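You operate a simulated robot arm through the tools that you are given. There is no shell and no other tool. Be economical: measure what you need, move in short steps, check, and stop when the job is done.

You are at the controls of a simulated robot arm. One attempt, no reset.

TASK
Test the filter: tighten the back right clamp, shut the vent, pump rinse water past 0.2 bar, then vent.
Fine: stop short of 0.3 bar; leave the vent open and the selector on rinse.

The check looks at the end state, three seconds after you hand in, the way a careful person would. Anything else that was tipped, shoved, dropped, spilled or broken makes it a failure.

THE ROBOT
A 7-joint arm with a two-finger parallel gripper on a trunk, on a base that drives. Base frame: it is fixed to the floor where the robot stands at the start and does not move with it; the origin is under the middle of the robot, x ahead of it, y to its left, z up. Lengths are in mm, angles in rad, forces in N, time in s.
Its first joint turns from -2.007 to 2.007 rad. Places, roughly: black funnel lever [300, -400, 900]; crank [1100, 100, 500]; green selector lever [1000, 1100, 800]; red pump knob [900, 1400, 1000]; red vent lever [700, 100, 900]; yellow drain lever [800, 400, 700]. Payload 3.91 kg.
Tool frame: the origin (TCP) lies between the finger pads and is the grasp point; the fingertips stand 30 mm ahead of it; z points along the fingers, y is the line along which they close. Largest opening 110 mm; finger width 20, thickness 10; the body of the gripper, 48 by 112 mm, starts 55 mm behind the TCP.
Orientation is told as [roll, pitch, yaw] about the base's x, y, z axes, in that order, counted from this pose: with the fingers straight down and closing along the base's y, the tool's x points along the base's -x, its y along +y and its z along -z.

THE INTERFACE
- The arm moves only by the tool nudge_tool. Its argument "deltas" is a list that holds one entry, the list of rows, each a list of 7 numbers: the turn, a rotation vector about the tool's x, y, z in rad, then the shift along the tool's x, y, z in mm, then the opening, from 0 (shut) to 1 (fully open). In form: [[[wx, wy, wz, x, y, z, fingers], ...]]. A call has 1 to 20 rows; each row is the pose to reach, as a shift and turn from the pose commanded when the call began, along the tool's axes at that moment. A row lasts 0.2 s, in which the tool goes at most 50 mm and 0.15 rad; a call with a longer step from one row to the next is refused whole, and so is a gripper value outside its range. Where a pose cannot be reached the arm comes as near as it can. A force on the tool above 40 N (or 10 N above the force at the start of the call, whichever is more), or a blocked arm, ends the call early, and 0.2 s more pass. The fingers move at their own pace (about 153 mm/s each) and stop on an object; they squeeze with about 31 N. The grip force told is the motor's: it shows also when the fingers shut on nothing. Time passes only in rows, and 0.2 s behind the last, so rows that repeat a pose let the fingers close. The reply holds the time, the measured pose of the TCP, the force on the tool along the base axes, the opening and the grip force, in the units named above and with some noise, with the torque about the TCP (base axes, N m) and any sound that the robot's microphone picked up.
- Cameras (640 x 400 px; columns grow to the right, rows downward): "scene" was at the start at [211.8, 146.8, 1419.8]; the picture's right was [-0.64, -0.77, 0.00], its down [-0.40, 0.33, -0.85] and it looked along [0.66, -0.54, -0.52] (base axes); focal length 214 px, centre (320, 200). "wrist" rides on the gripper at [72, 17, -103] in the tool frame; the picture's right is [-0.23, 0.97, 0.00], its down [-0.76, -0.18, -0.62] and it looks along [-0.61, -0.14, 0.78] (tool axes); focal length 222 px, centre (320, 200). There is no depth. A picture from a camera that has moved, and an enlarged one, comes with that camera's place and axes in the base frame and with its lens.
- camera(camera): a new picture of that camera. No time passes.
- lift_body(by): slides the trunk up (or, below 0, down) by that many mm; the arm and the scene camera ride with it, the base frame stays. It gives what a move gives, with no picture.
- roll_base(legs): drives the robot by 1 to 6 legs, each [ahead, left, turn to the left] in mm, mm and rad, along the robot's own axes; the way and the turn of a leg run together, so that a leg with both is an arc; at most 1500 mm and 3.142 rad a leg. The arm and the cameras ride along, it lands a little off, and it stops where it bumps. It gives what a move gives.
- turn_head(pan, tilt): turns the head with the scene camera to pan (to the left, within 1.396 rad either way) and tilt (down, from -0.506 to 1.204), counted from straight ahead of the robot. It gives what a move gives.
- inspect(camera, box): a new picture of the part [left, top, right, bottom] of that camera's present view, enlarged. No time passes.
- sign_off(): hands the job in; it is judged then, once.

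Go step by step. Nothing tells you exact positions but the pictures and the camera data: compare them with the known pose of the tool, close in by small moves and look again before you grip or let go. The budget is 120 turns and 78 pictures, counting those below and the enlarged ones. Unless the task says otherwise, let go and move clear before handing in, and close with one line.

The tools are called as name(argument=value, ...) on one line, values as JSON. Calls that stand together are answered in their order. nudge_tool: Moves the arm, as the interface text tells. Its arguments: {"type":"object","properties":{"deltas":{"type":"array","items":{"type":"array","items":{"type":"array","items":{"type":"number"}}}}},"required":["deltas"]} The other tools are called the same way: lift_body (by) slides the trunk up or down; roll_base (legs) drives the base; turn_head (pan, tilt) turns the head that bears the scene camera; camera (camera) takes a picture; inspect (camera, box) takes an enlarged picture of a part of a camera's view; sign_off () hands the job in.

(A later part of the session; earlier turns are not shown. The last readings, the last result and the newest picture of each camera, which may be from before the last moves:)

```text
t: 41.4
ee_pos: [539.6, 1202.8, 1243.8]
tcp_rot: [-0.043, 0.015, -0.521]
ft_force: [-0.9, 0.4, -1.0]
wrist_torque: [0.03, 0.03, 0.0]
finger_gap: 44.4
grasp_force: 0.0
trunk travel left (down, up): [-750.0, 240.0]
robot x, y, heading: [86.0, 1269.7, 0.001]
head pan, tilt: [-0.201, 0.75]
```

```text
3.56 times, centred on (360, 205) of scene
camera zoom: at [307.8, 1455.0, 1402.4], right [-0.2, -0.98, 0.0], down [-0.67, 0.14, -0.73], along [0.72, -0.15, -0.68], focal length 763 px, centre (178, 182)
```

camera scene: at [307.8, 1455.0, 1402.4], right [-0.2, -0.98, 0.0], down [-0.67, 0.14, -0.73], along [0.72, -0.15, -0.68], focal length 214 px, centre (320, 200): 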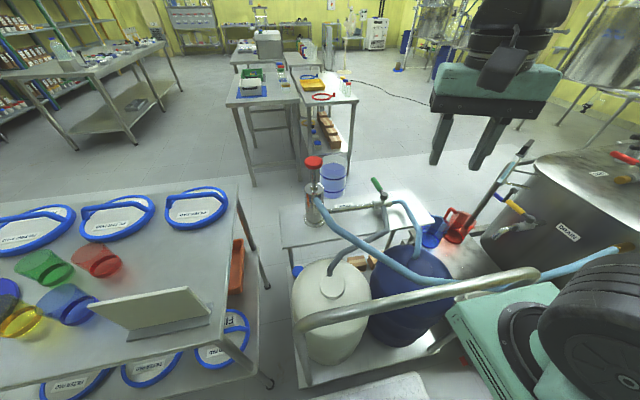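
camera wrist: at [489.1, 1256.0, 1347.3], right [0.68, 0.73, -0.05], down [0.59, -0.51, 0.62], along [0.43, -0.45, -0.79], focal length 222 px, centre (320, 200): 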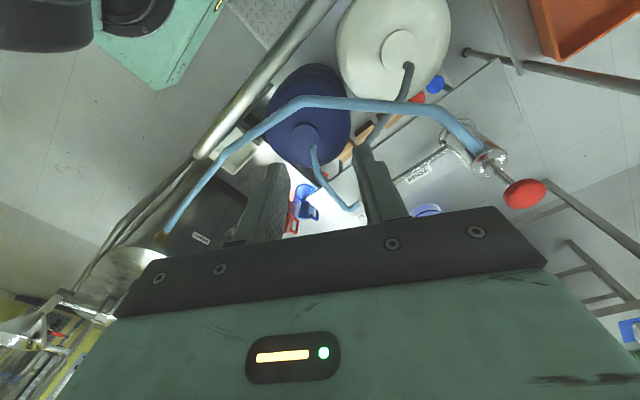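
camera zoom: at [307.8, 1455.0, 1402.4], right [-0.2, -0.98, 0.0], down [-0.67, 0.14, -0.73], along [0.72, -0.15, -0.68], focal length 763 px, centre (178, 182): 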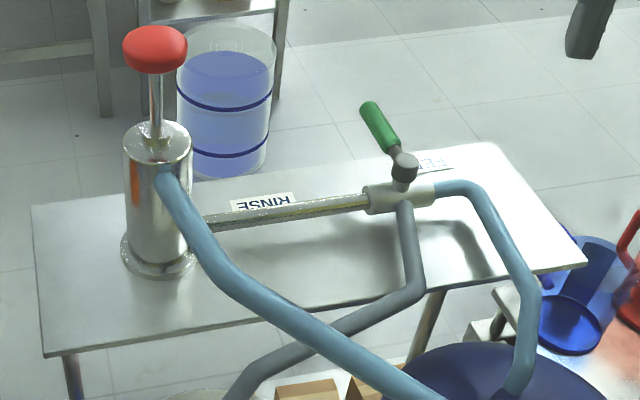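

Selector pivot is at about (926,1050,795), lever pointing +x to (1031,1050). I'll shift right 130 so that both controls are in reach, then lower the trunk a little.

roll_base(legs=[[0, -130, 0]])

lift_body(by=-80)

```text
t: 42.7
ee_pos: [539.2, 1075.3, 1244.2]
tcp_rot: [-0.042, 0.017, -0.517]
ft_force: [0.2, -0.3, 0.1]
wrist_torque: [-0.01, 0.02, -0.01]
finger_gap: 43.9
grasp_force: 0.0
trunk travel left (down, up): [-750.0, 240.0]
robot x, y, heading: [82.3, 1137.4, 0.007]
head pan, tilt: [-0.201, 0.75]
```

```text
t: 43.9
ee_pos: [539.8, 1077.3, 1163.4]
tcp_rot: [-0.042, 0.017, -0.517]
ft_force: [-0.8, -0.1, -0.2]
wrist_torque: [-0.04, -0.02, 0.02]
finger_gap: 44.0
grasp_force: 0.0
trunk travel left (down, up): [-670.0, 320.0]
robot x, y, heading: [87.7, 1136.6, 0.005]
head pan, tilt: [-0.201, 0.75]
```

nudge_tool(deltas=[[[-0.01, 0, -0.09, -38, 17, 10, 0.4], [-0.02, 0, -0.18, -77, 33, 20, 0.4], [-0.03, 0.003, -0.27, -115, 50, 30, 0.4], [-0.045, 0.006, -0.36, -154, 67, 40, 0.4], [-0.045, 0.006, -0.45, -193, 84, 52, 0.4], [-0.045, 0.006, -0.517, -231, 100, 63, 0.4], [-0.045, 0.006, -0.517, -231, 100, 63, 0.4]]])

camera(camera="wrist")

```text
t: 45.5
ee_pos: [785.3, 1045.7, 1091.4]
tcp_rot: [0.015, 0.03, 0.001]
ft_force: [0.2, -0.4, -0.3]
wrist_torque: [-0.01, -0.03, 0.02]
finger_gap: 43.9
grasp_force: 0.1
trunk travel left (down, up): [-670.0, 320.0]
robot x, y, heading: [82.7, 1141.3, 0.004]
head pan, tilt: [-0.201, 0.75]
```

```text
37 pictures are left
camera wrist: at [716.8, 1060.8, 1197.7], right [0.23, 0.97, 0.01], down [0.78, -0.19, 0.6], along [0.58, -0.13, -0.8], focal length 222 px, centre (320, 200)
```

wrist: 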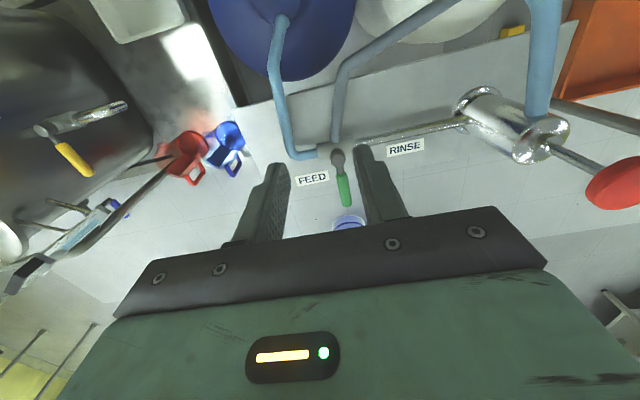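

Confirmed: FEED left of the lever, RINSE right (+y), lever in between. Move above the lever and descend astride it.

nudge_tool(deltas=[[[0.015, -0.03, 0, -40, 1, 20, 0.4], [0.015, -0.03, 0, -80, 2, 40, 0.4], [0.015, -0.03, 0, -120, 3, 60, 0.4], [0.015, -0.03, 0, -160, 4, 80, 0.4], [0.015, -0.03, 0, -200, 4, 95, 0.4], [0.015, -0.03, 0, -200, 4, 95, 0.4]]])

camera(camera="wrist")

inspect(camera="scene", box=[270, 120, 450, 260])

```text
t: 46.9
ee_pos: [985.2, 1051.7, 993.6]
tcp_rot: [0.0, -0.001, -0.001]
ft_force: [0.1, -0.4, 0.2]
wrist_torque: [-0.01, -0.02, -0.01]
finger_gap: 44.0
grasp_force: 0.0
trunk travel left (down, up): [-670.0, 320.0]
robot x, y, heading: [84.3, 1141.9, 0.001]
head pan, tilt: [-0.201, 0.75]
```

```text
36 pictures are left
camera wrist: at [913.1, 1068.8, 1096.5], right [0.23, 0.97, 0.0], down [0.76, -0.18, 0.62], along [0.61, -0.14, -0.78], focal length 222 px, centre (320, 200)
```

wrist: 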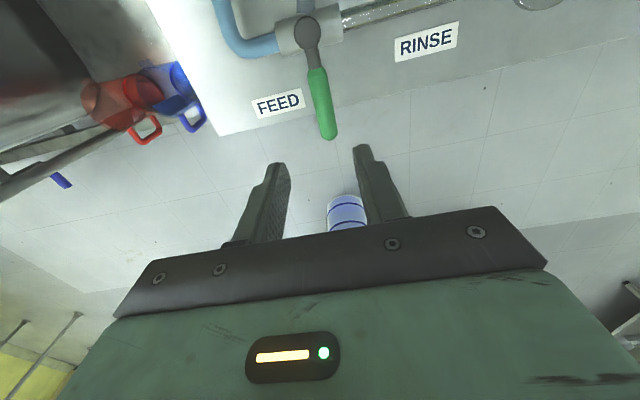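

```text
2.86 times, centred on (360, 190) of scene
camera zoom: at [307.4, 1327.9, 1322.4], right [-0.2, -0.98, 0.0], down [-0.67, 0.13, -0.73], along [0.72, -0.14, -0.68], focal length 613 px, centre (206, 229)
```

zoom: 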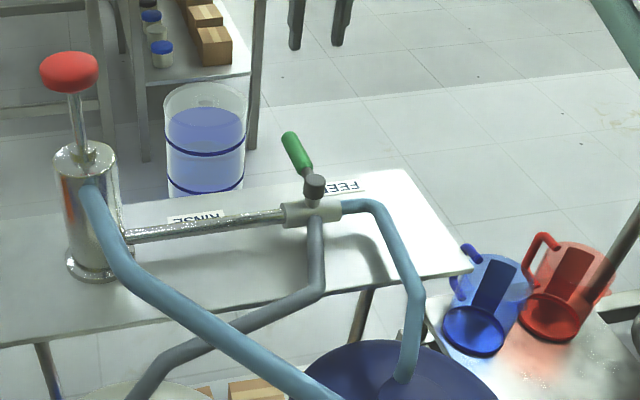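

Aligned (lever y≈1053). Descend astride it.

nudge_tool(deltas=[[[0, 0, 0, 0, 1, 45, 0.4], [0, 0, 0, 0, 1, 90, 0.4], [0, 0, 0, 0, 1, 130, 0.4], [0, 0, 0, 0, 1, 160, 0.4], [0, 0, 0, 0, 1, 176, 0.4], [0, 0, 0, 0, 1, 176, 0.28], [0, 0, 0, 0, 1, 176, 0.28]]])

inspect(camera="scene", box=[270, 120, 450, 260])

camera(camera="wrist")

```text
t: 48.5
ee_pos: [986.9, 1054.4, 814.6]
tcp_rot: [-0.002, 0.0, -0.001]
ft_force: [0.3, 0.1, 0.4]
wrist_torque: [0.01, 0.04, 0.0]
finger_gap: 30.8
grasp_force: 0.1
trunk travel left (down, up): [-670.0, 320.0]
robot x, y, heading: [84.1, 1138.3, 0.003]
head pan, tilt: [-0.201, 0.75]
```

```text
2.86 times, centred on (360, 190) of scene
camera zoom: at [307.6, 1327.9, 1322.4], right [-0.2, -0.98, 0.0], down [-0.67, 0.13, -0.73], along [0.72, -0.14, -0.68], focal length 613 px, centre (206, 229)
```

zoom: 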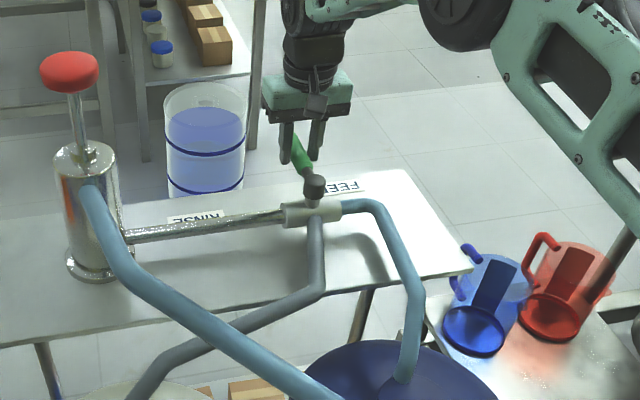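

```text
33 pictures are left
camera wrist: at [915.1, 1071.5, 917.5], right [0.23, 0.97, 0.0], down [0.76, -0.18, 0.62], along [0.61, -0.14, -0.78], focal length 222 px, centre (320, 200)
```

wrist: 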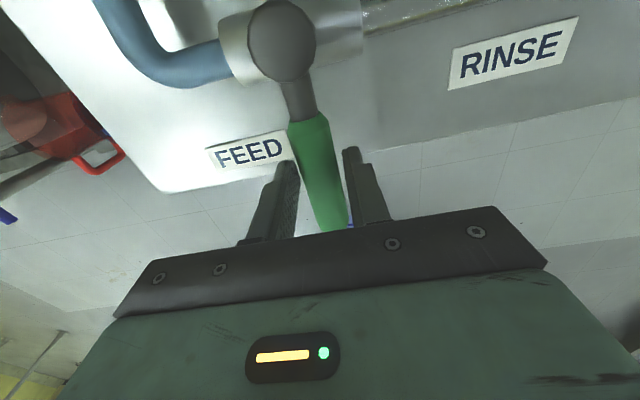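

Now swing the lever toward RINSE.

nudge_tool(deltas=[[[0, 0, -0.14, 1, 10, 0, 0.28], [0, 0, -0.28, 3, 19, 0, 0.28], [0, 0, -0.42, 6, 28, 0, 0.28], [0, 0, -0.56, 10, 36, 0, 0.28], [0, 0, -0.7, 16, 44, 0, 0.28], [0, 0, -0.84, 23, 51, 0, 0.28], [0, 0, -0.84, 23, 51, 0, 0.28]]])

camera(camera="wrist")

```text
t: 50.0
ee_pos: [962.3, 1104.7, 814.4]
tcp_rot: [0.0, 0.001, 0.839]
ft_force: [0.4, 0.1, -0.1]
wrist_torque: [0.0, 0.02, 0.01]
finger_gap: 30.9
grasp_force: 0.0
trunk travel left (down, up): [-670.0, 320.0]
robot x, y, heading: [85.8, 1138.5, -0.002]
head pan, tilt: [-0.201, 0.75]
```

```text
32 pictures are left
camera wrist: at [902.2, 1061.8, 917.7], right [-0.57, 0.82, 0.0], down [0.64, 0.45, 0.62], along [0.51, 0.36, -0.78], focal length 222 px, centre (320, 200)
```

wrist: 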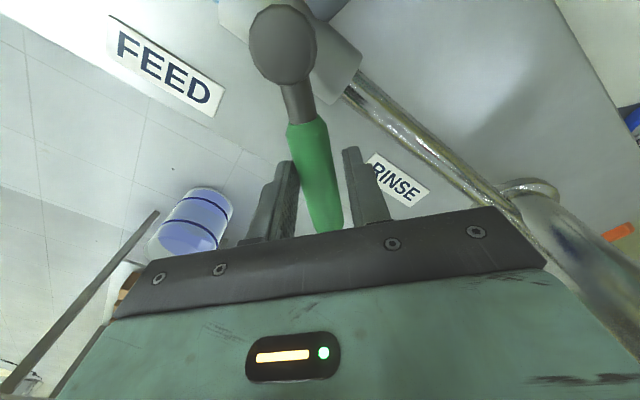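

nudge_tool(deltas=[[[0, 0, -0.14, 1, 10, 0, 0.28], [0, 0, -0.28, 3, 19, 0, 0.28], [0, 0, -0.42, 6, 28, 0, 0.28], [0, 0, -0.56, 10, 36, 0, 0.28], [0, 0, -0.7, 16, 44, 0, 0.28], [0, 0, -0.78, 20, 49, 0, 0.28], [0, 0, -0.8, 23, 54, 0, 0.28], [0, 0, -0.8, 23, 54, 0, 0.28]]])

camera(camera="wrist")

```text
t: 51.9
ee_pos: [909.2, 1121.2, 815.1]
tcp_rot: [-0.006, 0.002, 1.638]
ft_force: [20.9, -5.0, -1.5]
wrist_torque: [-0.1, -0.47, -0.37]
finger_gap: 40.9
grasp_force: 10.0
trunk travel left (down, up): [-670.0, 320.0]
robot x, y, heading: [81.2, 1139.8, -0.001]
head pan, tilt: [-0.201, 0.75]
```

```text
31 pictures are left
camera wrist: at [897.9, 1047.4, 918.5], right [-0.99, 0.16, 0.0], down [0.12, 0.77, 0.62], along [0.1, 0.61, -0.78], focal length 222 px, centre (320, 200)
```

wrist: 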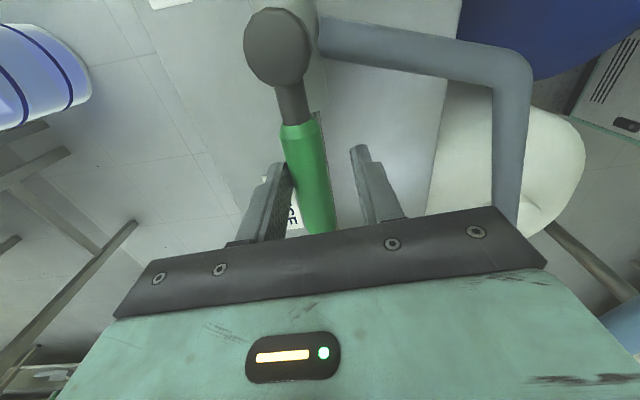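

Selector is on RINSE against its stop. Back off, rise, and move over the pump knob at (909,1355), unwinding yaw.

nudge_tool(deltas=[[[0, 0, 0, 0, -11, 0, 0.4], [0, 0, 0, 0, -11, -40, 0.4], [0, 0, 0, 0, -11, -85, 0.4], [0, 0, 0, 0, -11, -130, 0.4], [0, 0, 0.1, 0, -11, -175, 0.4], [0, 0, 0.24, 0, -11, -220, 0.6], [0, 0, 0.38, 0, -11, -265, 0.8], [0, 0, 0.52, -5, -11, -310, 1.0], [0, 0, 0.66, -45, -12, -325, 1.0], [0, 0, 0.8, -90, -13, -330, 1.0], [0, 0, 0.94, -135, -14, -330, 1.0], [0, 0, 1.08, -180, -15, -330, 1.0], [0, 0, 1.22, -215, -16, -330, 1.0], [0, 0, 1.36, -234, -16, -330, 1.0], [0, 0, 1.5, -234, -16, -330, 1.0], [0, 0, 1.638, -234, -16, -330, 1.0], [0, 0, 1.638, -234, -16, -330, 1.0]]])

camera(camera="wrist")

inspect(camera="scene", box=[250, 80, 430, 240])

```text
t: 55.5
ee_pos: [895.1, 1351.3, 1139.6]
tcp_rot: [0.0, 0.0, -0.003]
ft_force: [0.1, 0.2, 0.1]
wrist_torque: [-0.01, -0.01, 0.03]
finger_gap: 110.0
grasp_force: 0.0
out of reach, approached as far as the arm can: row 13, 14, 15, 16, 17
trunk travel left (down, up): [-670.0, 320.0]
robot x, y, heading: [87.8, 1139.3, 0.002]
head pan, tilt: [-0.201, 0.75]
```

```text
30 pictures are left
camera wrist: at [823.9, 1368.1, 1243.9], right [0.23, 0.97, 0.0], down [0.76, -0.18, 0.62], along [0.61, -0.14, -0.78], focal length 222 px, centre (320, 200)
```

wrist: 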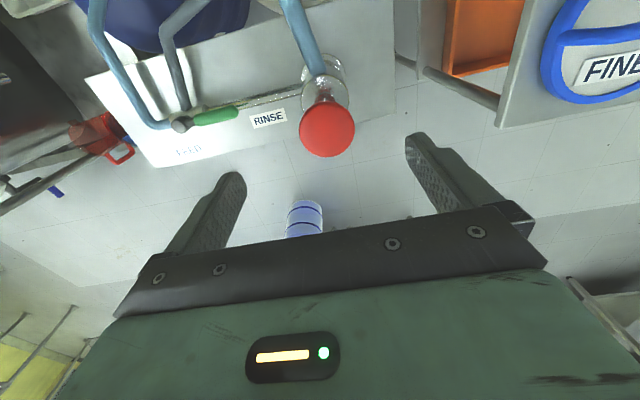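

```text
2.50 times, centred on (340, 160) of scene
camera zoom: at [307.5, 1328.0, 1322.4], right [-0.2, -0.98, 0.0], down [-0.67, 0.13, -0.73], along [0.72, -0.14, -0.68], focal length 536 px, centre (270, 300)
```

zoom: 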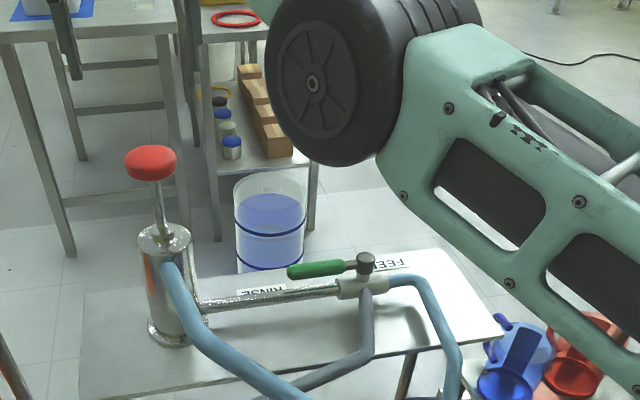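

Selector clearly on RINSE. Drive left 130 for reach to the pump, and check whether the gauge can be seen from there.

roll_base(legs=[[0, 130, 0]])

turn_head(pan=-1.1, tilt=0.4)

camera(camera="scene")

```text
t: 56.7
ee_pos: [894.0, 1477.5, 1141.0]
tcp_rot: [0.001, 0.003, 0.004]
ft_force: [-0.8, 0.1, 0.6]
wrist_torque: [0.0, 0.02, 0.02]
finger_gap: 110.0
grasp_force: 0.0
trunk travel left (down, up): [-670.0, 320.0]
robot x, y, heading: [85.5, 1261.2, 0.003]
head pan, tilt: [-0.201, 0.75]
```

```text
t: 57.9
ee_pos: [895.1, 1479.6, 1140.4]
tcp_rot: [0.001, -0.001, 0.003]
ft_force: [-0.4, 0.0, 0.0]
wrist_torque: [0.05, -0.01, -0.01]
finger_gap: 110.1
grasp_force: 0.0
trunk travel left (down, up): [-670.0, 320.0]
robot x, y, heading: [85.5, 1269.3, 0.004]
head pan, tilt: [-1.1, 0.4]
```

```text
28 pictures are left
camera scene: at [267.9, 1387.8, 1353.5], right [-0.89, -0.46, 0.0], down [-0.18, 0.35, -0.92], along [0.42, -0.82, -0.39], focal length 214 px, centre (320, 200)
```

scene: 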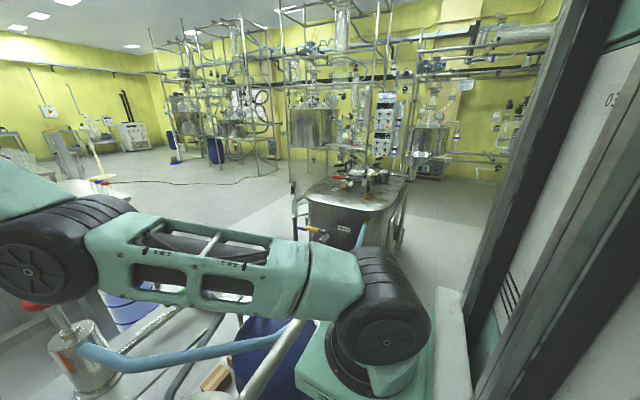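

inspect(camera="scene", box=[300, 160, 420, 220])

```text
5.33 times, centred on (360, 190) of scene
camera zoom: at [267.9, 1387.8, 1353.5], right [-0.89, -0.46, 0.0], down [-0.18, 0.35, -0.92], along [0.42, -0.82, -0.39], focal length 1144 px, centre (107, 253)
```

zoom: 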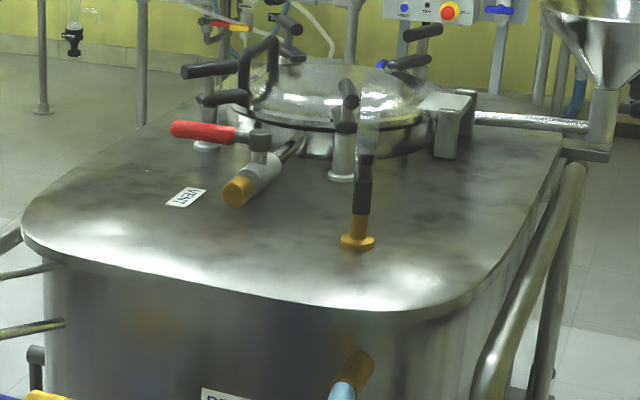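

The gauge faces +x, so it's edge-on from here. I'll grip the knob with the tool tilted 45° from the +y side, so that the wrist camera can watch the gauge between strokes. First yaw, then tilt.

nudge_tool(deltas=[[[0, 0, 0.145, -16, -10, 0, 1], [0, 0, 0.29, -16, -10, 0, 1], [0, 0, 0.435, -16, -10, 0, 1], [0, 0, 0.58, -16, -10, 0, 1], [0, 0, 0.725, -16, -10, 0, 1], [0, 0, 0.87, -16, -10, 0, 1], [0, 0, 1.015, -16, -10, 0, 1], [0, 0, 1.16, -16, -10, 0, 1], [0, 0, 1.305, -16, -10, 0, 1], [0, 0, 1.45, -16, -10, 0, 1], [0, 0, 1.571, -16, -10, 0, 1]]])

nudge_tool(deltas=[[[0, -0.13, 0, 0, 0, 0, 1], [0, -0.26, 0, 0, 0, 0, 1], [0, -0.39, 0, 0, 0, 0, 1], [0, -0.52, 0, 0, 0, 0, 1], [0, -0.65, 0, 0, 0, 0, 1], [0, -0.785, 0, 0, 0, 0, 1], [0, -0.785, 0, 0, 0, 0, 1]]])

camera(camera="wrist")

```text
t: 60.3
ee_pos: [902.4, 1463.8, 1138.8]
tcp_rot: [0.001, 0.001, -1.57]
ft_force: [-0.3, -0.4, 1.2]
wrist_torque: [-0.02, 0.0, 0.0]
finger_gap: 110.1
grasp_force: 0.0
out of reach, approached as far as the arm can: row 1, 2, 3, 4, 5, 6, 7, 8, 9, 10, 11
trunk travel left (down, up): [-670.0, 320.0]
robot x, y, heading: [82.7, 1268.9, 0.006]
head pan, tilt: [-1.1, 0.4]
```

```text
t: 61.9
ee_pos: [850.9, 1435.5, 1126.7]
tcp_rot: [0.001, -0.786, -1.568]
ft_force: [-0.3, 0.4, -0.3]
wrist_torque: [0.01, 0.01, 0.03]
finger_gap: 109.8
grasp_force: 0.0
out of reach, approached as far as the arm can: row 1, 2, 3, 4, 5, 6, 7
trunk travel left (down, up): [-670.0, 320.0]
robot x, y, heading: [86.7, 1266.9, 0.006]
head pan, tilt: [-1.1, 0.4]
```

```text
26 pictures are left
camera wrist: at [868.5, 1559.7, 1147.6], right [0.97, -0.16, 0.16], down [-0.18, -0.1, 0.98], along [-0.14, -0.98, -0.12], focal length 222 px, centre (320, 200)
```

wrist: 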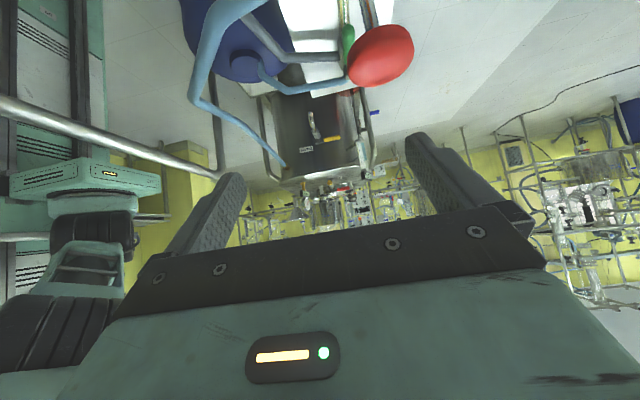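

The gauge area is visible from here. Check its legibility, then drive left for better reach.

inspect(camera="wrist", box=[305, 165, 385, 215])

roll_base(legs=[[0, 170, 0]])

```text
8.00 times, centred on (345, 190) of wrist
camera zoom: at [868.5, 1559.7, 1147.6], right [0.97, -0.16, 0.16], down [-0.18, -0.1, 0.98], along [-0.14, -0.98, -0.12], focal length 1777 px, centre (120, 280)
```

zoom: 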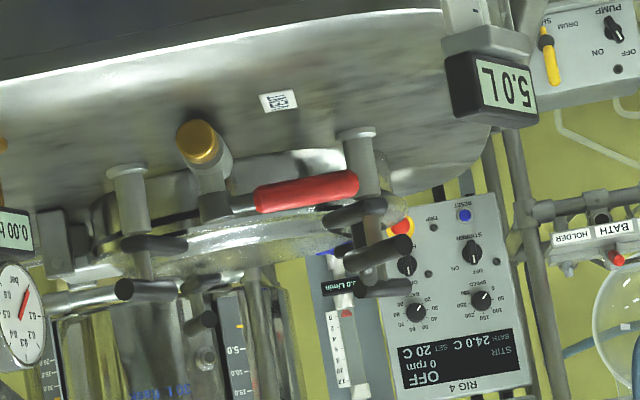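

```text
t: 63.4
ee_pos: [850.0, 1611.1, 1125.6]
tcp_rot: [0.002, -0.784, -1.57]
ft_force: [0.9, 0.4, 0.0]
wrist_torque: [0.0, 0.02, 0.0]
finger_gap: 110.1
grasp_force: 0.1
trunk travel left (down, up): [-670.0, 320.0]
robot x, y, heading: [80.5, 1441.5, 0.0]
head pan, tilt: [-1.1, 0.4]
```

Gauge reads 0.00 and is legible from the wrist. Check the arm's pose after the drive.

nudge_tool(deltas=[[[0, 0, 0, 0, 0, 0, 1], [0, 0, 0, 0, 0, 0, 1]]])

camera(camera="wrist")

```text
t: 64.0
ee_pos: [850.1, 1610.7, 1124.9]
tcp_rot: [-0.001, -0.785, -1.571]
ft_force: [-0.8, -0.1, -0.1]
wrist_torque: [-0.02, 0.02, 0.01]
finger_gap: 109.8
grasp_force: 0.1
trunk travel left (down, up): [-670.0, 320.0]
robot x, y, heading: [82.2, 1442.8, -0.0]
head pan, tilt: [-1.1, 0.4]
```

```text
24 pictures are left
camera wrist: at [868.7, 1734.5, 1147.8], right [0.97, -0.16, 0.16], down [-0.18, -0.1, 0.98], along [-0.14, -0.98, -0.12], focal length 222 px, centre (320, 200)
```

wrist: 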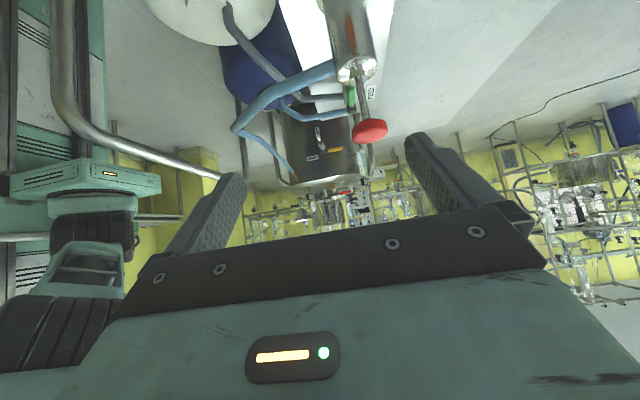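

nudge_tool(deltas=[[[0, 0, 0, -20, 13, 36, 1], [0, 0, 0, -40, 26, 72, 1], [0, 0, 0, -58, 39, 108, 1], [0, 0, 0, -76, 52, 143, 1], [0, 0, 0, -93, 64, 178, 1], [0, 0, 0, -93, 64, 178, 1]]])

turn_head(pan=-0.2, tilt=0.6)

camera(camera="wrist")

camera(camera="scene")

```text
t: 65.4
ee_pos: [917.6, 1418.7, 1064.6]
tcp_rot: [0.0, -0.784, -1.57]
ft_force: [0.5, 0.2, -0.3]
wrist_torque: [-0.01, -0.03, -0.03]
finger_gap: 110.0
grasp_force: 0.1
trunk travel left (down, up): [-670.0, 320.0]
robot x, y, heading: [85.3, 1447.0, 0.003]
head pan, tilt: [-1.1, 0.4]
```

```text
t: 66.6
ee_pos: [917.2, 1419.1, 1066.3]
tcp_rot: [-0.001, -0.785, -1.571]
ft_force: [-0.4, -0.1, -0.7]
wrist_torque: [-0.01, -0.04, 0.01]
finger_gap: 109.7
grasp_force: 0.1
trunk travel left (down, up): [-670.0, 320.0]
robot x, y, heading: [85.2, 1444.2, 0.002]
head pan, tilt: [-0.201, 0.6]
```

```text
23 pictures are left
camera wrist: at [935.3, 1542.7, 1087.1], right [0.97, -0.16, 0.16], down [-0.18, -0.1, 0.98], along [-0.14, -0.98, -0.12], focal length 222 px, centre (320, 200)
```

wrist: 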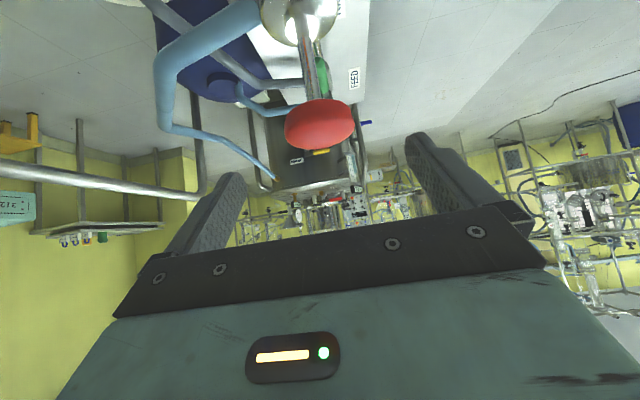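

```text
22 pictures are left
camera scene: at [312.1, 1628.8, 1335.3], right [-0.2, -0.98, 0.0], down [-0.55, 0.11, -0.83], along [0.81, -0.16, -0.56], focal length 214 px, centre (320, 200)
```

scene: 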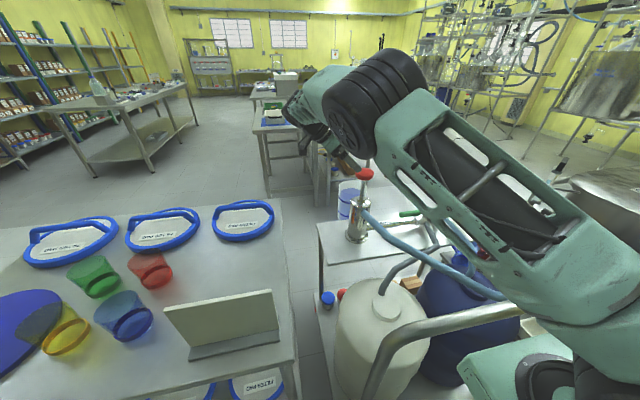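

Approach the knob along the tool axis and grip it.

nudge_tool(deltas=[[[0, 0, 0, 1, 2, 35, 1], [0, 0, 0, 2, 2, 65, 1], [0, 0, 0, 3, 2, 83, 1], [0, 0, 0, 3, 2, 83, 0.6], [0, 0, 0, 3, 2, 83, 0.3], [0, 0, 0, 3, 2, 83, 0.3], [0, 0, 0, 3, 2, 83, 0.3]]])

inspect(camera="scene", box=[290, 130, 430, 250])

```text
t: 68.2
ee_pos: [917.1, 1362.3, 1004.4]
tcp_rot: [-0.003, -0.785, -1.57]
ft_force: [-22.1, 1.1, -3.7]
wrist_torque: [-0.15, 0.37, -0.34]
finger_gap: 61.8
grasp_force: 45.1
trunk travel left (down, up): [-670.0, 320.0]
robot x, y, heading: [82.8, 1439.6, 0.0]
head pan, tilt: [-0.201, 0.6]
```

```text
3.33 times, centred on (360, 190) of scene
camera zoom: at [311.0, 1628.9, 1335.4], right [-0.2, -0.98, 0.0], down [-0.55, 0.11, -0.83], along [0.81, -0.16, -0.56], focal length 715 px, centre (187, 233)
```

zoom: 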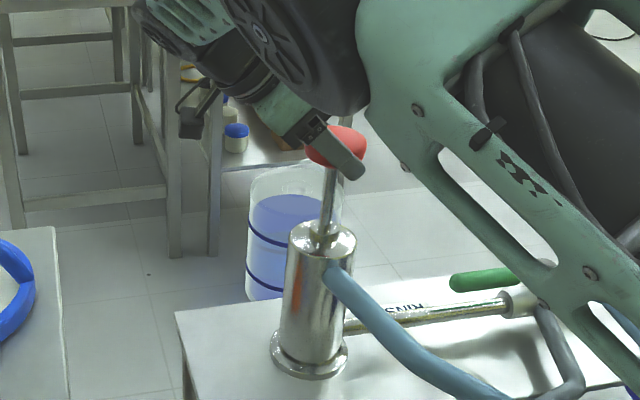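

Gripped. Try a slow down stroke, correcting the lateral offset.

nudge_tool(deltas=[[[0, 0, 0, 0, -3, 0, 0.3], [0, 0, 0, 7, -3, 7, 0.3], [0, 0, 0, 14, -3, 14, 0.3], [0, 0, 0, 21, -3, 21, 0.3], [0, 0, 0, 28, -3, 28, 0.3], [0, 0, 0, 28, -3, 28, 0.3]]])

inspect(camera="scene", box=[290, 130, 430, 250])

```text
t: 69.7
ee_pos: [916.9, 1362.0, 968.9]
tcp_rot: [0.017, -0.788, -1.576]
ft_force: [2.6, -1.9, 7.8]
wrist_torque: [0.13, -0.54, 0.68]
finger_gap: 61.7
grasp_force: 45.1
trunk travel left (down, up): [-670.0, 320.0]
robot x, y, heading: [84.0, 1446.6, -0.006]
head pan, tilt: [-0.201, 0.6]
stopped in row 6: the force on the tool passed its limit (the readings are from after the stop); the commanded pose is now the measured one
```

```text
3.33 times, centred on (360, 190) of scene
camera zoom: at [312.4, 1628.7, 1335.4], right [-0.2, -0.98, 0.0], down [-0.55, 0.11, -0.83], along [0.81, -0.16, -0.56], focal length 715 px, centre (187, 233)
```

zoom: 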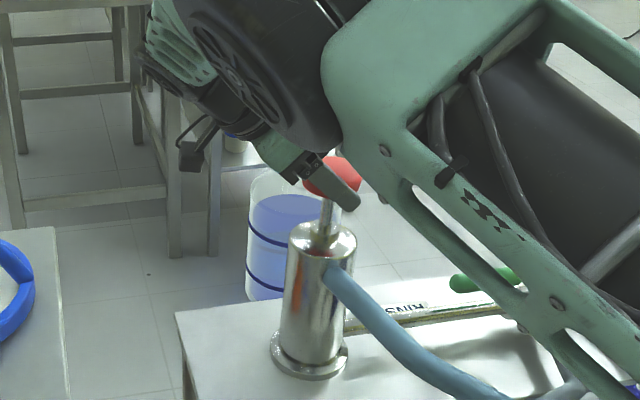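

Stroke of ~36 mm down, then it met the limit. Pull up and press again, then back off to read the gauge.

nudge_tool(deltas=[[[0, 0, 0, -7, 0, -7, 0.3], [0, 0, 0, -14, 0, -14, 0.3], [0, 0, 0, -20, 0, -20, 0.3], [0, 0, 0, -25, 0, -25, 0.3], [0, 0, 0, -25, 0, -25, 0.3]]])

inspect(camera="scene", box=[290, 130, 430, 250])

```text
t: 70.9
ee_pos: [916.6, 1362.7, 1001.4]
tcp_rot: [0.015, -0.783, -1.573]
ft_force: [16.0, -2.8, 4.4]
wrist_torque: [0.05, -0.32, 0.12]
finger_gap: 61.9
grasp_force: 44.8
trunk travel left (down, up): [-670.0, 320.0]
robot x, y, heading: [85.9, 1442.2, 0.002]
head pan, tilt: [-0.201, 0.6]
```

```text
3.33 times, centred on (360, 190) of scene
camera zoom: at [313.2, 1628.8, 1335.2], right [-0.2, -0.98, 0.0], down [-0.55, 0.11, -0.82], along [0.81, -0.16, -0.57], focal length 715 px, centre (187, 233)
```

zoom: 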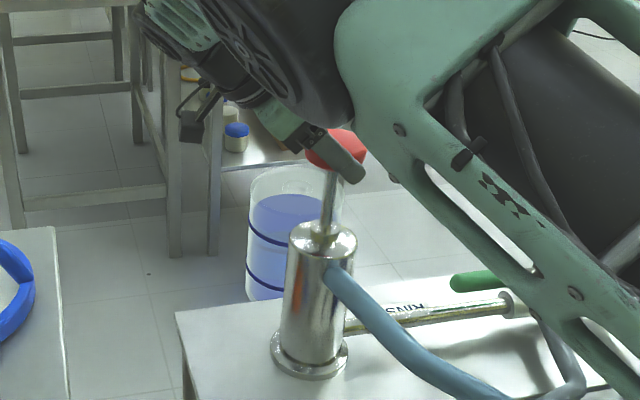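

Plunger returns with the grip. Release, retract and read the gauge after this first stroke.

nudge_tool(deltas=[[[0, 0, 0, 0, 0, 0, 1], [0, 0, 0, 0, 0, 0, 1], [0, 0, 0, 0, 0, -40, 1], [0, 0, 0, 0, 0, -80, 1], [0, 0, 0, 0, 0, -83, 1]]])

inspect(camera="wrist", box=[270, 180, 330, 220])

```text
t: 72.1
ee_pos: [914.5, 1420.7, 1060.1]
tcp_rot: [0.013, -0.785, -1.574]
ft_force: [-1.4, -0.1, -0.1]
wrist_torque: [-0.01, -0.04, 0.02]
finger_gap: 110.0
grasp_force: 0.0
trunk travel left (down, up): [-670.0, 320.0]
robot x, y, heading: [83.4, 1439.4, 0.001]
head pan, tilt: [-0.201, 0.6]
```

```text
10.00 times, centred on (300, 200) of wrist
camera zoom: at [931.8, 1544.4, 1082.6], right [0.97, -0.16, 0.17], down [-0.19, -0.1, 0.98], along [-0.14, -0.98, -0.13], focal length 2221 px, centre (520, 200)
```

zoom: 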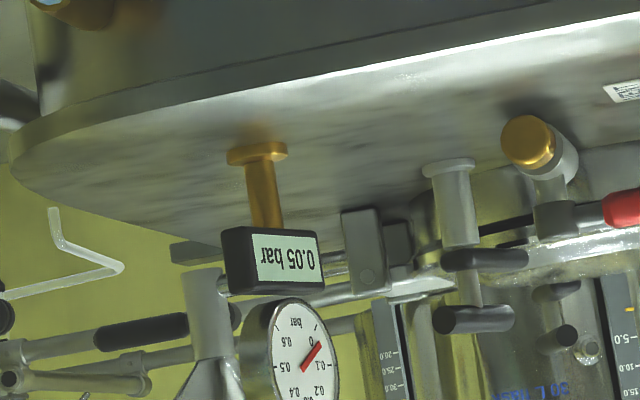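

Gauge shows 0.05 bar after one stroke. Re-grip and make more strokes.

nudge_tool(deltas=[[[0, 0, 0, 0, 1, 40, 1], [0, 0, 0, 0, 1, 75, 1], [0, 0, 0, 0, 1, 83, 0.8], [0, 0, 0, 0, 1, 83, 0.3], [0, 0, 0, 0, 1, 83, 0.3], [0, 0, 0, 0, 1, 83, 0.3], [0, 0, 0, 7, 1, 90, 0.3], [0, 0, 0, 14, 1, 97, 0.3], [0, 0, 0, 20, 1, 103, 0.3], [0, 0, 0, 24, 1, 107, 0.3], [0, 0, 0, 24, 1, 107, 0.3], [0, 0, 0, 12, 1, 95, 0.3], [0, 0, 0, 0, 1, 83, 0.3], [0, 0, 0, 0, 1, 83, 0.3]]])

```text
t: 75.1
ee_pos: [916.4, 1363.0, 1002.1]
tcp_rot: [0.011, -0.782, -1.572]
ft_force: [-2.4, 7.9, -7.3]
wrist_torque: [0.29, -0.83, 0.02]
finger_gap: 61.7
grasp_force: 45.4
trunk travel left (down, up): [-670.0, 320.0]
robot x, y, heading: [83.9, 1445.2, 0.006]
head pan, tilt: [-0.201, 0.6]
```

Stroke 2 completed without hitting limits. One more stroke, then read.

nudge_tool(deltas=[[[0, 0, 0, 7, 0, 7, 0.3], [0, 0, 0, 14, 0, 14, 0.3], [0, 0, 0, 20, 0, 20, 0.3], [0, 0, 0, 24, 0, 24, 0.3], [0, 0, 0, 24, 0, 24, 0.3], [0, 0, 0, 12, 0, 12, 0.3], [0, 0, 0, 0, 0, 0, 0.3], [0, 0, 0, 0, 0, 0, 0.3], [0, 0, 0, 0, 0, 0, 1], [0, 0, 0, 0, 0, 0, 1], [0, 0, 0, 0, 0, -40, 1], [0, 0, 0, 0, 0, -80, 1], [0, 0, 0, 0, 0, -83, 1]]])

inspect(camera="wrist", box=[270, 180, 330, 220])

```text
t: 77.9
ee_pos: [913.6, 1422.3, 1063.0]
tcp_rot: [0.012, -0.786, -1.575]
ft_force: [-0.7, -0.2, 0.4]
wrist_torque: [0.0, -0.01, 0.01]
finger_gap: 109.8
grasp_force: 0.0
trunk travel left (down, up): [-670.0, 320.0]
robot x, y, heading: [88.3, 1440.0, 0.005]
head pan, tilt: [-0.201, 0.6]
```

```text
10.00 times, centred on (300, 200) of wrist
camera zoom: at [932.0, 1546.5, 1084.2], right [0.97, -0.16, 0.17], down [-0.19, -0.1, 0.98], along [-0.14, -0.98, -0.12], focal length 2221 px, centre (520, 200)
```

zoom: 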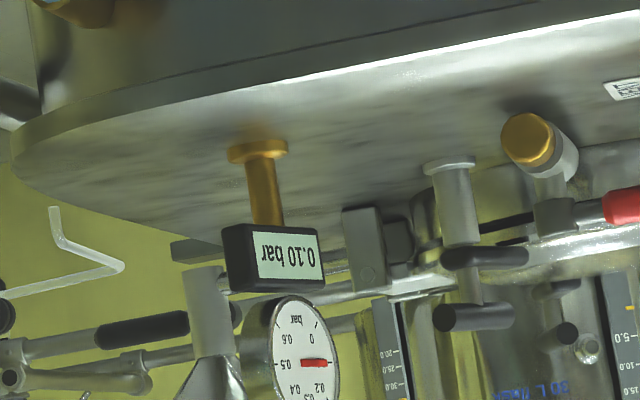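

0.10 bar. Two more strokes (at most ~0.20), then read.

nudge_tool(deltas=[[[0, 0, 0, 0, 2, 40, 1], [0, 0, 0, 0, 2, 75, 1], [0, 0, 0, 0, 2, 83, 0.8], [0, 0, 0, 0, 2, 83, 0.3], [0, 0, 0, 0, 2, 83, 0.3], [0, 0, 0, 0, 2, 83, 0.3], [0, 0, 0, 7, 2, 90, 0.3], [0, 0, 0, 14, 2, 97, 0.3], [0, 0, 0, 20, 2, 103, 0.3], [0, 0, 0, 25, 2, 108, 0.3], [0, 0, 0, 25, 2, 108, 0.3], [0, 0, 0, 12, 2, 95, 0.3], [0, 0, 0, 0, 2, 83, 0.3], [0, 0, 0, -2, 2, 81, 0.3]]])

nudge_tool(deltas=[[[0, 0, 0, 7, 0, 7, 0.3], [0, 0, 0, 14, 0, 14, 0.3], [0, 0, 0, 21, 0, 21, 0.3], [0, 0, 0, 26, 0, 26, 0.3], [0, 0, 0, 26, 0, 26, 0.3], [0, 0, 0, 12, 0, 12, 0.3], [0, 0, 0, 0, 0, 0, 0.3], [0, 0, 0, 0, 0, 0, 0.3], [0, 0, 0, 0, 0, 0, 1], [0, 0, 0, 0, 0, 0, 1], [0, 0, 0, 0, 0, -40, 1], [0, 0, 0, 0, 0, -80, 1], [0, 0, 0, 0, 0, -83, 1]]])

inspect(camera="wrist", box=[270, 180, 330, 220])

```text
t: 80.9
ee_pos: [917.1, 1364.4, 1003.3]
tcp_rot: [0.01, -0.783, -1.574]
ft_force: [-22.5, -0.1, -19.6]
wrist_torque: [-0.28, -0.74, -0.29]
finger_gap: 61.9
grasp_force: 45.1
trunk travel left (down, up): [-670.0, 320.0]
robot x, y, heading: [78.7, 1443.0, -0.002]
head pan, tilt: [-0.201, 0.6]
```

```text
t: 83.7
ee_pos: [916.7, 1421.3, 1065.0]
tcp_rot: [0.012, -0.786, -1.575]
ft_force: [0.4, 0.1, 0.2]
wrist_torque: [-0.02, 0.0, 0.03]
finger_gap: 110.1
grasp_force: 0.0
trunk travel left (down, up): [-670.0, 320.0]
robot x, y, heading: [83.3, 1443.1, 0.003]
head pan, tilt: [-0.201, 0.6]
```

```text
10.00 times, centred on (300, 200) of wrist
camera zoom: at [934.3, 1544.9, 1086.8], right [0.97, -0.16, 0.17], down [-0.19, -0.1, 0.98], along [-0.14, -0.98, -0.13], focal length 2221 px, centre (520, 200)
```

zoom: 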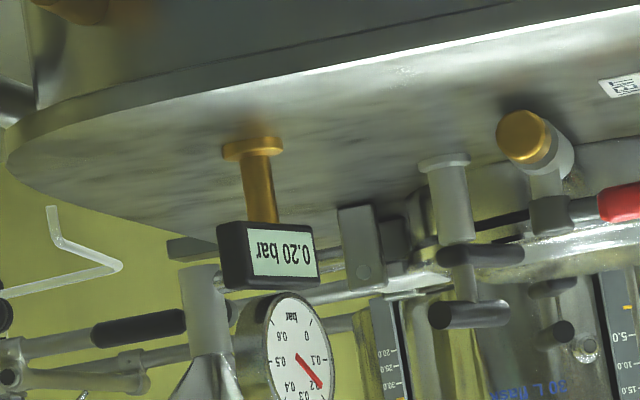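

0.20 bar. One more full stroke should give 0.25.

nudge_tool(deltas=[[[0, 0, 0, 0, 0, 40, 1], [0, 0, 0, 0, 0, 75, 1], [0, 0, 0, 0, -1, 83, 0.8], [0, 0, 0, 0, -1, 83, 0.3], [0, 0, 0, 0, -1, 83, 0.3], [0, 0, 0, 0, -1, 83, 0.3], [0, 0, 0, 7, -1, 90, 0.3], [0, 0, 0, 14, -1, 97, 0.3], [0, 0, 0, 21, -1, 104, 0.3], [0, 0, 0, 26, -1, 109, 0.3], [0, 0, 0, 26, -1, 109, 0.3], [0, 0, 0, 12, -1, 95, 0.3], [0, 0, 0, 0, -1, 83, 0.3], [0, 0, 0, 0, -1, 83, 0.3], [0, 0, 0, 0, -1, 83, 1], [0, 0, 0, 0, -1, 83, 1], [0, 0, 0, 0, 0, 43, 1], [0, 0, 0, 0, 0, 3, 1], [0, 0, 0, 0, 0, 0, 1]]])

inspect(camera="wrist", box=[270, 180, 330, 220])

```text
t: 87.7
ee_pos: [919.2, 1420.7, 1064.1]
tcp_rot: [0.014, -0.785, -1.573]
ft_force: [0.5, -0.5, -0.1]
wrist_torque: [0.04, -0.02, 0.0]
finger_gap: 109.9
grasp_force: 0.0
trunk travel left (down, up): [-670.0, 320.0]
robot x, y, heading: [87.0, 1442.5, 0.004]
head pan, tilt: [-0.201, 0.6]
```

```text
10.00 times, centred on (300, 200) of wrist
camera zoom: at [935.8, 1544.5, 1086.1], right [0.97, -0.16, 0.17], down [-0.19, -0.1, 0.98], along [-0.14, -0.98, -0.13], focal length 2221 px, centre (520, 200)
```

zoom: 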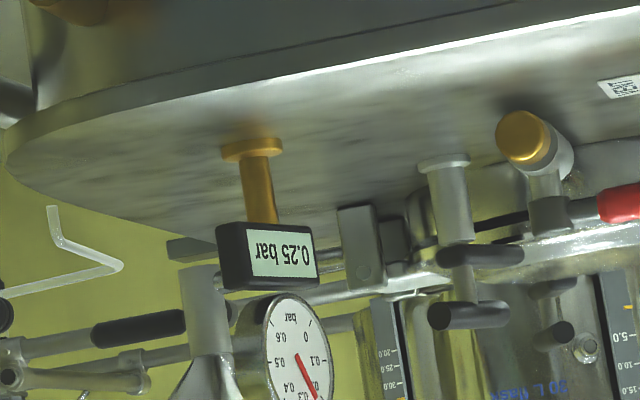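

0.25 bar reached. Now withdraw, straighten the tool, and drive back to the vessel to open the vent.

nudge_tool(deltas=[[[0, 0, 0, -10, 0, -40, 1], [0, 0, 0, -35, 0, -75, 1], [0, 0, 0, -65, 0, -105, 1], [0, 0.13, 0, -70, -40, -110, 1], [0, 0.26, 0, -70, -85, -110, 0.8], [0, 0.39, 0, -70, -130, -110, 0.6], [0, 0.52, 0, -70, -175, -110, 0.4], [0, 0.65, 0, -70, -220, -110, 0.4], [0, 0.785, 0, -70, -260, -110, 0.4], [0, 0.785, 0, -70, -300, -110, 0.4], [0, 0.785, 0, -70, -300, -110, 0.4]]])

lift_body(by=80)

roll_base(legs=[[-90, 0, 0], [0, -1430, 0]])

turn_head(pan=-0.3, tilt=0.75)

camera(camera="scene")

```text
t: 90.1
ee_pos: [618.6, 1447.1, 1187.9]
tcp_rot: [0.008, 0.0, -1.566]
ft_force: [-0.6, 0.3, 0.6]
wrist_torque: [-0.01, 0.02, -0.03]
finger_gap: 43.8
grasp_force: 0.1
trunk travel left (down, up): [-670.0, 320.0]
robot x, y, heading: [83.9, 1447.6, 0.002]
head pan, tilt: [-0.201, 0.6]
```

```text
t: 91.3
ee_pos: [619.0, 1447.3, 1268.9]
tcp_rot: [0.008, 0.0, -1.564]
ft_force: [-0.3, -0.3, -0.9]
wrist_torque: [0.02, 0.02, -0.01]
finger_gap: 44.0
grasp_force: 0.0
trunk travel left (down, up): [-750.0, 240.0]
robot x, y, heading: [85.3, 1441.8, 0.0]
head pan, tilt: [-0.201, 0.6]
```

```text
t: 99.2
ee_pos: [537.4, 4.1, 1269.5]
tcp_rot: [0.01, 0.0, -1.559]
ft_force: [-0.3, -1.6, -1.0]
wrist_torque: [0.0, -0.01, 0.01]
finger_gap: 43.9
grasp_force: 0.0
trunk travel left (down, up): [-750.0, 240.0]
robot x, y, heading: [-0.4, -3.9, 0.007]
head pan, tilt: [-0.201, 0.6]
```

```text
t: 99.9
ee_pos: [536.9, 4.8, 1268.8]
tcp_rot: [0.009, 0.0, -1.558]
ft_force: [-0.1, 0.0, 0.3]
wrist_torque: [0.0, -0.01, -0.03]
finger_gap: 44.0
grasp_force: 0.0
trunk travel left (down, up): [-750.0, 240.0]
robot x, y, heading: [2.8, -5.5, 0.013]
head pan, tilt: [-0.3, 0.75]
```

```text
14 pictures are left
camera scene: at [221.9, 176.4, 1402.5], right [-0.29, -0.96, 0.0], down [-0.65, 0.2, -0.73], along [0.7, -0.21, -0.68], focal length 214 px, centre (320, 200)
```

scene: 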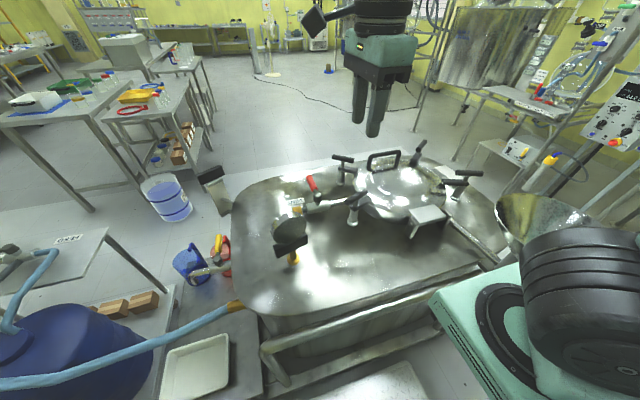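

Back at the vessel; the vent lever points +x. Move above it with yaw 0.

nudge_tool(deltas=[[[0, 0, -0.14, 2, 28, 10, 0.4], [0, 0, -0.28, 4, 56, 20, 0.4], [0, 0, -0.42, 6, 84, 30, 0.4], [0, 0, -0.56, 8, 112, 45, 0.4], [0, 0, -0.7, 10, 140, 60, 0.4], [0, 0, -0.84, 12, 168, 80, 0.4], [0, 0, -0.98, 14, 196, 100, 0.4], [0, 0, -1.12, 16, 224, 120, 0.4], [0, 0, -1.26, 17, 250, 140, 0.4], [0, 0, -1.4, 17, 276, 160, 0.4], [0, 0, -1.5, 17, 299, 179, 0.4], [0.0, 0.009, -1.558, 17, 299, 179, 0.4], [0, 0.009, -1.558, 17, 299, 179, 0.4]]])

camera(camera="wrist")

```text
t: 102.7
ee_pos: [839.1, 24.9, 1092.4]
tcp_rot: [0.006, -0.003, 0.001]
ft_force: [-0.8, 0.2, -0.4]
wrist_torque: [-0.05, -0.02, -0.02]
finger_gap: 43.9
grasp_force: 0.1
trunk travel left (down, up): [-750.0, 240.0]
robot x, y, heading: [0.9, -5.9, 0.006]
head pan, tilt: [-0.3, 0.75]
```

```text
13 pictures are left
camera wrist: at [766.2, 41.6, 1195.2], right [0.23, 0.97, 0.01], down [0.76, -0.18, 0.62], along [0.61, -0.14, -0.78], focal length 222 px, centre (320, 200)
```

wrist: 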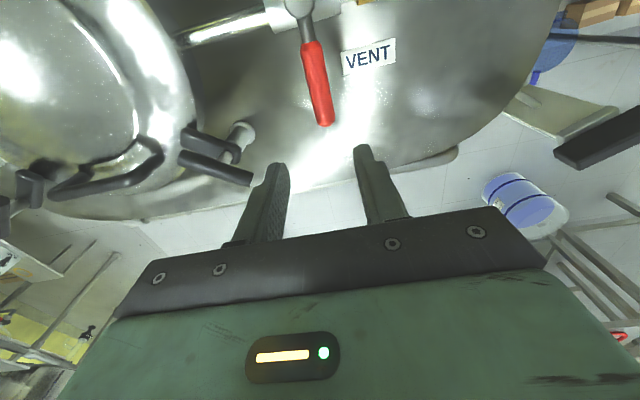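

Aligned with the lever (y≈27). Descend astride it.

nudge_tool(deltas=[[[0, 0, 0, 4, 2, 45, 0.4], [0, 0, 0, 4, 2, 90, 0.4], [0, 0, 0, 4, 2, 130, 0.4], [0, 0, 0, 4, 2, 157, 0.4], [0, 0, 0, 4, 2, 157, 0.28], [0, 0, 0, 4, 2, 157, 0.28]]])

camera(camera="wrist")

```text
t: 104.1
ee_pos: [834.9, 30.5, 932.6]
tcp_rot: [0.007, -0.004, -0.001]
ft_force: [-0.3, 0.1, -1.1]
wrist_torque: [0.0, -0.01, -0.02]
finger_gap: 30.9
grasp_force: 0.0
trunk travel left (down, up): [-750.0, 240.0]
robot x, y, heading: [-0.6, -5.4, 0.015]
head pan, tilt: [-0.3, 0.75]
```

```text
12 pictures are left
camera wrist: at [763.8, 45.9, 1035.7], right [0.23, 0.97, 0.01], down [0.76, -0.18, 0.62], along [0.61, -0.14, -0.78], focal length 222 px, centre (320, 200)
```

wrist: 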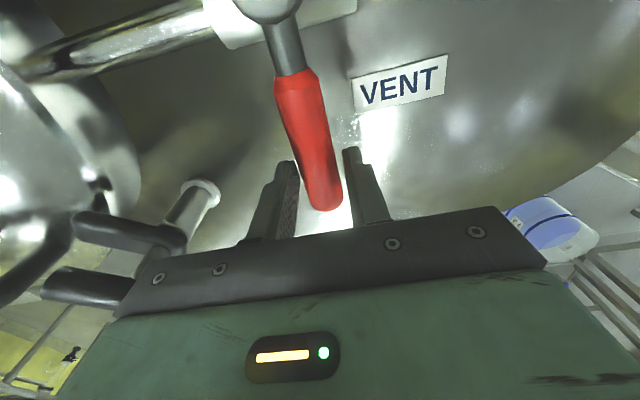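

Swing the lever back to the open position (CCW toward +y).

nudge_tool(deltas=[[[0, 0, -0.14, 1, 12, 0, 0.28], [0, 0, -0.28, 3, 24, 0, 0.28], [0, 0, -0.42, 8, 36, 0, 0.28], [0, 0, -0.56, 13, 46, 0, 0.28], [0, 0, -0.7, 21, 56, 0, 0.28], [0, 0, -0.84, 29, 65, 0, 0.28], [0, 0, -0.84, 29, 65, 0, 0.28]]])

nudge_tool(deltas=[[[0, 0, -0.14, 1, 12, 0, 0.28], [0, 0, -0.28, 3, 24, 0, 0.28], [0, 0, -0.42, 8, 36, 0, 0.28], [0, 0, -0.56, 13, 46, 0, 0.28], [0, 0, -0.7, 21, 57, 0, 0.28], [0, 0, -0.76, 25, 63, 0, 0.28], [0, 0, -0.78, 28, 68, 0, 0.28], [0, 0, -0.78, 28, 68, 0, 0.28]]])

camera(camera="wrist")

```text
t: 105.7
ee_pos: [803.4, 93.3, 934.7]
tcp_rot: [0.004, -0.007, 0.844]
ft_force: [-0.6, -0.7, -0.3]
wrist_torque: [-0.05, -0.02, 0.04]
finger_gap: 30.9
grasp_force: 0.7
trunk travel left (down, up): [-750.0, 240.0]
robot x, y, heading: [1.1, -5.5, 0.014]
head pan, tilt: [-0.3, 0.75]
```

```text
t: 107.5
ee_pos: [737.6, 114.6, 935.4]
tcp_rot: [-0.006, -0.005, 1.618]
ft_force: [15.3, -5.3, -1.4]
wrist_torque: [-0.07, -0.43, -0.29]
finger_gap: 38.7
grasp_force: 7.5
trunk travel left (down, up): [-750.0, 240.0]
robot x, y, heading: [2.3, -7.3, 0.009]
head pan, tilt: [-0.3, 0.75]
```

```text
11 pictures are left
camera wrist: at [724.5, 40.7, 1039.3], right [-0.98, 0.18, 0.0], down [0.14, 0.77, 0.63], along [0.12, 0.62, -0.78], focal length 222 px, centre (320, 200)
```

wrist: 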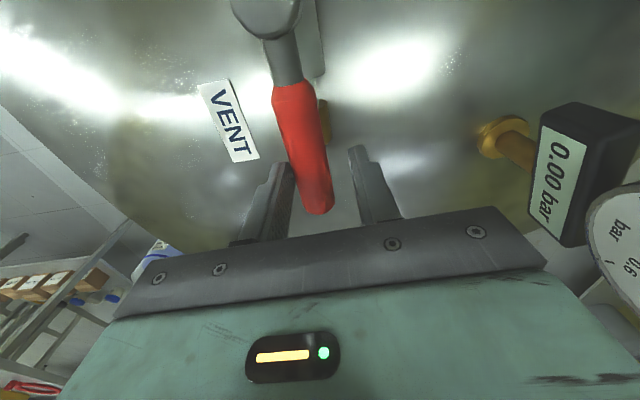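

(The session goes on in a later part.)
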